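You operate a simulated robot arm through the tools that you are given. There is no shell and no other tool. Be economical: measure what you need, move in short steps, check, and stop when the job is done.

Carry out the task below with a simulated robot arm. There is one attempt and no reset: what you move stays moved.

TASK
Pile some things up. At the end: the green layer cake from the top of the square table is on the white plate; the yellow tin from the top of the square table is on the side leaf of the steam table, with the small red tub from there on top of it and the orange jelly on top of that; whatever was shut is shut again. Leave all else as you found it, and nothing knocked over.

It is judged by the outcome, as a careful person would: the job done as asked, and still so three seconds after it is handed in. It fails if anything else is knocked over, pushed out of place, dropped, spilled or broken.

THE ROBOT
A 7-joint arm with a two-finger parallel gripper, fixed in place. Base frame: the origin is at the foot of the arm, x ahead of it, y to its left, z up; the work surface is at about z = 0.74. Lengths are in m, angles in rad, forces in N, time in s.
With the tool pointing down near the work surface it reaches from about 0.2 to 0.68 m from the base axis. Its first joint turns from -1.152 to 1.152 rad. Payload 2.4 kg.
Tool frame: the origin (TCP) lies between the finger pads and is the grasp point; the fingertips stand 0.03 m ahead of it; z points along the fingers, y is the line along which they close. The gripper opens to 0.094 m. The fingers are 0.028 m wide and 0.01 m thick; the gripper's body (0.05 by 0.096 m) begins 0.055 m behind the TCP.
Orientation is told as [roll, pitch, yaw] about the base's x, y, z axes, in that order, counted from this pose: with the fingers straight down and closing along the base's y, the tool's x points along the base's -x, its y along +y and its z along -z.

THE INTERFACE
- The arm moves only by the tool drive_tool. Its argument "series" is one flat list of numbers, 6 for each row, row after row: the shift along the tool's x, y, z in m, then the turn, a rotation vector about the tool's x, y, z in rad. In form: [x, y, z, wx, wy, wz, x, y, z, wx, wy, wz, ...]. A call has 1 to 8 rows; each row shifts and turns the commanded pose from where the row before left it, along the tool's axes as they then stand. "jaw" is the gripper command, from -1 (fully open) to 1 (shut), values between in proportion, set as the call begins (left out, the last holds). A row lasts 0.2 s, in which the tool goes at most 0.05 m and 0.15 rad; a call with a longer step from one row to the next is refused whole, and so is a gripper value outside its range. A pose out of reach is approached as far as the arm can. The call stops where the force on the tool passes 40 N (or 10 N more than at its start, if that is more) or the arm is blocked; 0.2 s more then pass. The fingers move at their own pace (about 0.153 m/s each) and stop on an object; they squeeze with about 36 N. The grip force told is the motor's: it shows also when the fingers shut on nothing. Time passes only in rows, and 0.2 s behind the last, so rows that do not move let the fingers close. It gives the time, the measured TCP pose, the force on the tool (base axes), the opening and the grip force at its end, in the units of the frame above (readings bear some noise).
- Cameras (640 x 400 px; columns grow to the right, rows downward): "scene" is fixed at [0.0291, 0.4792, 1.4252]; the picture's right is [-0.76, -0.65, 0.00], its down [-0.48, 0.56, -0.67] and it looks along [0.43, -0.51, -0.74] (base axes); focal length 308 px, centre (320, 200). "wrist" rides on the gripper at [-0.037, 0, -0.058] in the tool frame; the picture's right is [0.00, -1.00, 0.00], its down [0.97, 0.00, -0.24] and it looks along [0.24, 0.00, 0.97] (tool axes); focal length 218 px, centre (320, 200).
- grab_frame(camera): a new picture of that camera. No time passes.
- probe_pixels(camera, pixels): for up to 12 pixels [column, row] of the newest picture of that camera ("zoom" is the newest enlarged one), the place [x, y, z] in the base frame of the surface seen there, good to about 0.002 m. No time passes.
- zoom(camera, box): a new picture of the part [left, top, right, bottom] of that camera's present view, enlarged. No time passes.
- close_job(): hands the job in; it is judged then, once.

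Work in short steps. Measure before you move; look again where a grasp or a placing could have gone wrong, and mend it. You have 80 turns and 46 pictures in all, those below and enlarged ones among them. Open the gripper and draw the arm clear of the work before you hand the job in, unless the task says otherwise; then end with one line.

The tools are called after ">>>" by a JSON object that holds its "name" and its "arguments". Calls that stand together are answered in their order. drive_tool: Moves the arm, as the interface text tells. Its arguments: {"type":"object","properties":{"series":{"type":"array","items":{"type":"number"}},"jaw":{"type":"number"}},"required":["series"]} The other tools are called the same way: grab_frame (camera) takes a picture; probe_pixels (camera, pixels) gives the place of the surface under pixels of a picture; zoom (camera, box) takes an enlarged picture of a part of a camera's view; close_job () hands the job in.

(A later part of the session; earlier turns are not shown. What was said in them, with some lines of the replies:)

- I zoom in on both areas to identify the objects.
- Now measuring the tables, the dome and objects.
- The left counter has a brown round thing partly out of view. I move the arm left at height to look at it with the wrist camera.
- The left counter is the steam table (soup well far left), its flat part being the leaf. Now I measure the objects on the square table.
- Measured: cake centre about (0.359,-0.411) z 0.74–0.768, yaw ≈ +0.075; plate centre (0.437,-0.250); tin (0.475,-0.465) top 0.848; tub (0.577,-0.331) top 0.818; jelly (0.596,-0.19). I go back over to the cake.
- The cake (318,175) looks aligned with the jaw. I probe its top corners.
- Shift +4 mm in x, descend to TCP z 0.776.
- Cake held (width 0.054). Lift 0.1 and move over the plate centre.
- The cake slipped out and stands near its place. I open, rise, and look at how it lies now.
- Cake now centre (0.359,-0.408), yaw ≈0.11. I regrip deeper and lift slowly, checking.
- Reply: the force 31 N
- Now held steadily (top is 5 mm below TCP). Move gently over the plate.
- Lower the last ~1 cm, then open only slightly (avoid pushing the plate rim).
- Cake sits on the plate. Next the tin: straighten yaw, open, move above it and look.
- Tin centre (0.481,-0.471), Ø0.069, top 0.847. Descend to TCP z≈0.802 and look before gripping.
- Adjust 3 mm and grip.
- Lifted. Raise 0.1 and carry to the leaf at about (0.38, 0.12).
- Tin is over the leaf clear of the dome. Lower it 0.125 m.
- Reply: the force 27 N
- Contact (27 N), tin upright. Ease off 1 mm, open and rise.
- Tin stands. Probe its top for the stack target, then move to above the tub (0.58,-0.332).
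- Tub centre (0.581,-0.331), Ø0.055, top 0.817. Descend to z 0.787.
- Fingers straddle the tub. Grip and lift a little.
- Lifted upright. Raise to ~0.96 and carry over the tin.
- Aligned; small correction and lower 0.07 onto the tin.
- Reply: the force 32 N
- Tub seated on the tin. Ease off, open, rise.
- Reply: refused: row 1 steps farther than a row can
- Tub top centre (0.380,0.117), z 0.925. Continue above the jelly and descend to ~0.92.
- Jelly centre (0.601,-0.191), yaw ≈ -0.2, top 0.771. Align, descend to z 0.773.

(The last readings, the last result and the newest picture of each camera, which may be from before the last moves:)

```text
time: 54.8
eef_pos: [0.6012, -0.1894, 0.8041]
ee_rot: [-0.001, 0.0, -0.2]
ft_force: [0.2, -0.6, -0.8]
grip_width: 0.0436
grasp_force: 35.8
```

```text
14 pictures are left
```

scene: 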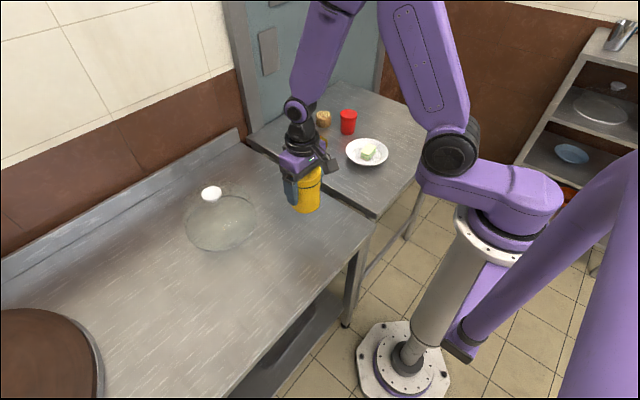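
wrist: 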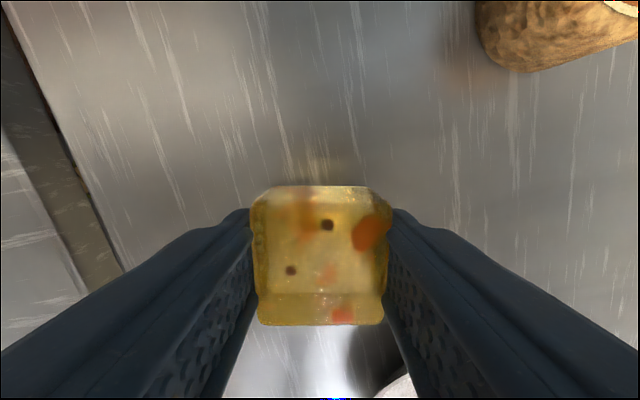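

Held. Lift on gently and check for slip.

>>> {"name": "probe_pixels", "arguments": {"camera": "wrist", "pixels": [[320, 260], [320, 230], [270, 250], [370, 280]]}}

>>> {"name": "drive_tool", "arguments": {"series": [0, 0, -0.015, 0, 0, 0, 0, 0, -0.02, 0, 0, 0, 0, 0, -0.025, 0, 0, 0, 0, 0, -0.03, 0, 0, 0, 0, 0, -0.03, 0, 0, 0, 0, 0, -0.03, 0, 0, 0, 0, 0, -0.03, 0, 0, 0, 0, 0, -0.03, 0, 0, 0]}}

>>> {"name": "grab_frame", "arguments": {"camera": "wrist"}}

>>> {"name": "probe_pixels", "arguments": {"camera": "wrist", "pixels": [[320, 260], [320, 230], [270, 250], [370, 280]]}}

```text
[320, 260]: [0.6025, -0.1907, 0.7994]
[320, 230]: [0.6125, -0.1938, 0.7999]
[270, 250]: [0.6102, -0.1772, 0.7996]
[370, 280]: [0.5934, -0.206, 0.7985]
```

```text
time: 56.6
eef_pos: [0.6003, -0.1905, 1.0131]
ee_rot: [0.001, 0.001, -0.2]
ft_force: [-0.7, 1.4, -0.9]
grip_width: 0.0435
grasp_force: 35.7
```

```text
13 pictures are left
```

wrist: 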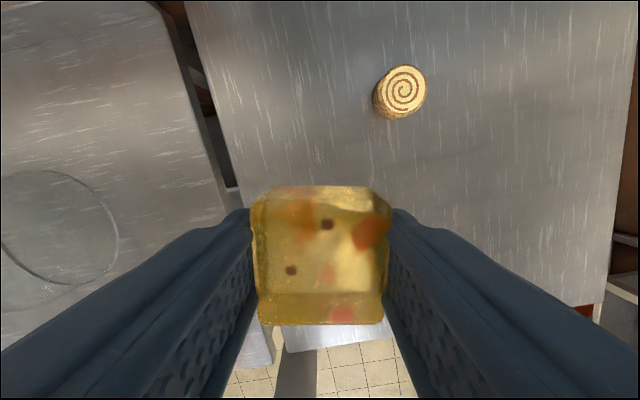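

```text
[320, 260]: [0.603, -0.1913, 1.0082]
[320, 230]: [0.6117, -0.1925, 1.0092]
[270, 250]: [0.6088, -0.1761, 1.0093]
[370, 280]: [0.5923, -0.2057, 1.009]
```

No slip. Carry to the stack top (0.380,0.117).

>>> {"name": "drive_tool", "arguments": {"series": [0.0231, 0.02146, 0, 0, 0, 0, 0.0231, 0.02146, 0, 0, 0, 0, 0.0231, 0.02146, 0, 0, 0, 0, 0.0231, 0.02146, 0, 0, 0, 0, 0.0231, 0.02146, 0, 0, 0, 0, 0.0231, 0.02146, 0, 0, 0, 0, 0.0231, 0.02146, 0, 0, 0, 0, 0.0231, 0.02146, 0, 0, 0, 0]}}

>>> {"name": "drive_tool", "arguments": {"series": [0.0231, 0.02146, 0, 0, 0, 0, 0.0231, 0.02146, 0, 0, 0, 0, 0.0231, 0.02146, 0, 0, 0, 0, 0.0231, 0.02146, 0, 0, 0, 0, 0, 0, 0, 0, 0, 0]}}

>>> {"name": "zoom", "arguments": {"camera": "scene", "box": [220, 110, 400, 223]}}

```text
time: 58.4
eef_pos: [0.4545, 0.0137, 1.0151]
ee_rot: [0.0, 0.0, -0.201]
ft_force: [-0.9, 0.5, -0.4]
grip_width: 0.0436
grasp_force: 36.1
```

```text
time: 59.6
eef_pos: [0.3794, 0.1182, 1.0139]
ee_rot: [0.0, 0.001, -0.201]
ft_force: [-0.2, 0.2, -1.1]
grip_width: 0.0437
grasp_force: 36.0
```

```text
3.54 times, centred on (310, 166) of scene
```

zoom: 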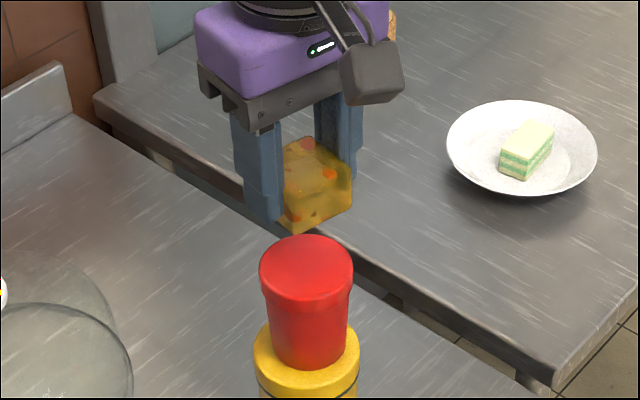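

Aligned over the tub. Lower 0.053.

>>> {"name": "drive_tool", "arguments": {"series": [0, -0.001, 0.02, 0, 0, 0, 0, 0, 0.02, 0, 0, 0, 0, 0, 0.009, 0, 0, 0, 0, 0, 0.003, 0, 0, 0, 0, 0, 0.0015, 0, 0, 0, 0, 0, 0, 0, 0, 0]}}

>>> {"name": "zoom", "arguments": {"camera": "scene", "box": [260, 130, 360, 193]}}

```text
time: 61.0
eef_pos: [0.3807, 0.1164, 0.9608]
ee_rot: [0.001, -0.003, -0.2]
ft_force: [-2.0, -1.8, 33.3]
grip_width: 0.0437
grasp_force: 35.8
```

```text
6.35 times, centred on (310, 162) of scene
```

zoom: 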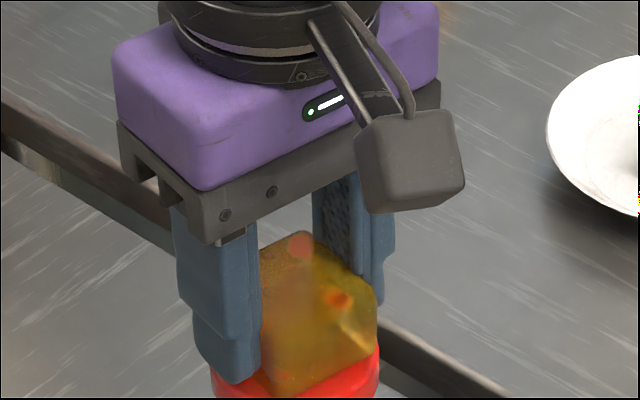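

Contact made. Ease off, open, rise.

>>> {"name": "drive_tool", "arguments": {"series": [0, 0, -0.0015, 0, 0, 0, 0, 0, 0, 0, 0, 0]}}

>>> {"name": "drive_tool", "arguments": {"series": [0, 0, 0, 0, 0, 0, 0, 0, 0, 0, 0, 0], "jaw": -1}}

>>> {"name": "drive_tool", "arguments": {"series": [0, 0, -0.01, 0, 0, 0, 0, 0, -0.03, 0, 0, 0, 0, 0, -0.04, 0, 0, 0, 0, 0, -0.04, 0, 0, 0]}}

>>> {"name": "grab_frame", "arguments": {"camera": "wrist"}}

```text
time: 61.6
eef_pos: [0.3796, 0.1162, 0.9614]
ee_rot: [0.0, -0.001, -0.2]
ft_force: [1.2, -0.9, 4.6]
grip_width: 0.0435
grasp_force: 35.5
```

```text
time: 62.2
eef_pos: [0.3803, 0.1163, 0.9627]
ee_rot: [0.0, 0.0, -0.2]
ft_force: [0.0, 0.0, 1.0]
grip_width: 0.0939
grasp_force: 0.1
```

```text
time: 63.2
eef_pos: [0.378, 0.1154, 1.084]
ee_rot: [-0.001, 0.0, -0.203]
ft_force: [-0.5, -0.6, -0.1]
grip_width: 0.0939
grasp_force: 0.1
```

```text
10 pictures are left
```

wrist: 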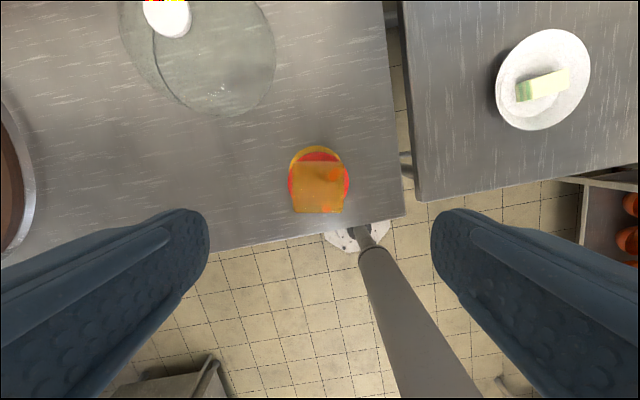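

The stack is complete. Draw the arm away to the start pose and check the whole scene.

>>> {"name": "drive_tool", "arguments": {"series": [0, 0, 0, 0, 0, -0.1, 0, 0, 0, 0, 0, -0.1, 0.01, -0.04, 0, 0, 0, 0, 0.01, -0.04, 0, 0, 0, 0, 0.01, -0.04, 0, 0, 0, 0, 0.01, -0.04, 0, 0, 0, 0, 0.01, -0.04, 0, 0, 0, 0, 0.01, -0.04, 0, 0, 0, 0]}}

>>> {"name": "grab_frame", "arguments": {"camera": "scene"}}

>>> {"name": "zoom", "arguments": {"camera": "scene", "box": [240, 80, 440, 215]}}

```text
time: 65.0
eef_pos: [0.3206, -0.1226, 1.0808]
ee_rot: [0.001, 0.001, 0.001]
ft_force: [0.4, 0.2, 0.0]
grip_width: 0.0938
grasp_force: 0.0
```

```text
9 pictures are left
```

scene: 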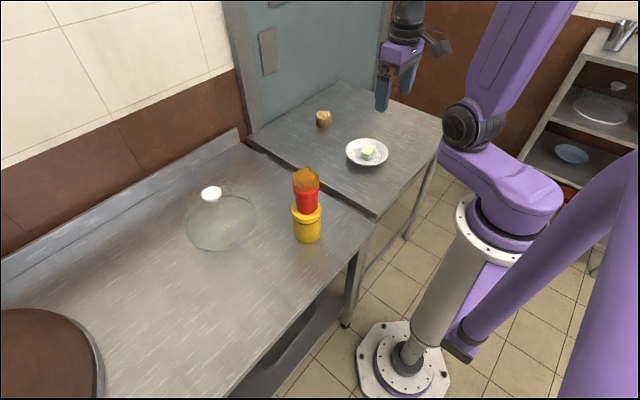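

```text
2.96 times, centred on (340, 148) of scene
```

zoom: 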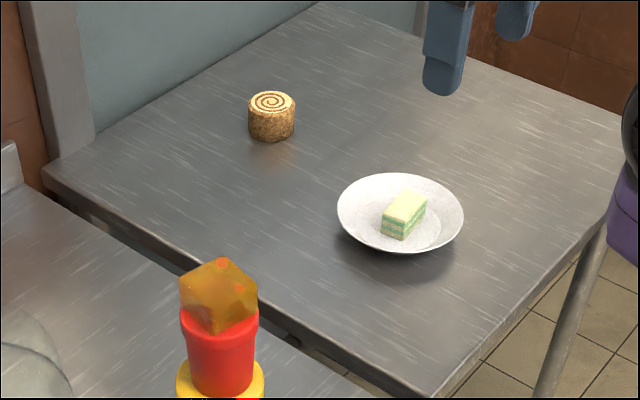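

The stack stands upright, the cake is on the plate, and nothing else has been disturbed. Handing in.

>>> {"name": "close_job", "arguments": {}}

```text
The job is handed in.
```

The job is done and handed in: the green cake is on the white plate, and the yellow tin, red tub and orange jelly are stacked in that order on the steam table's side leaf. The cake slipped from the gripper once and I picked it up again. Nothing was knocked over, and nothing had to be opened, so there was nothing to shut again.
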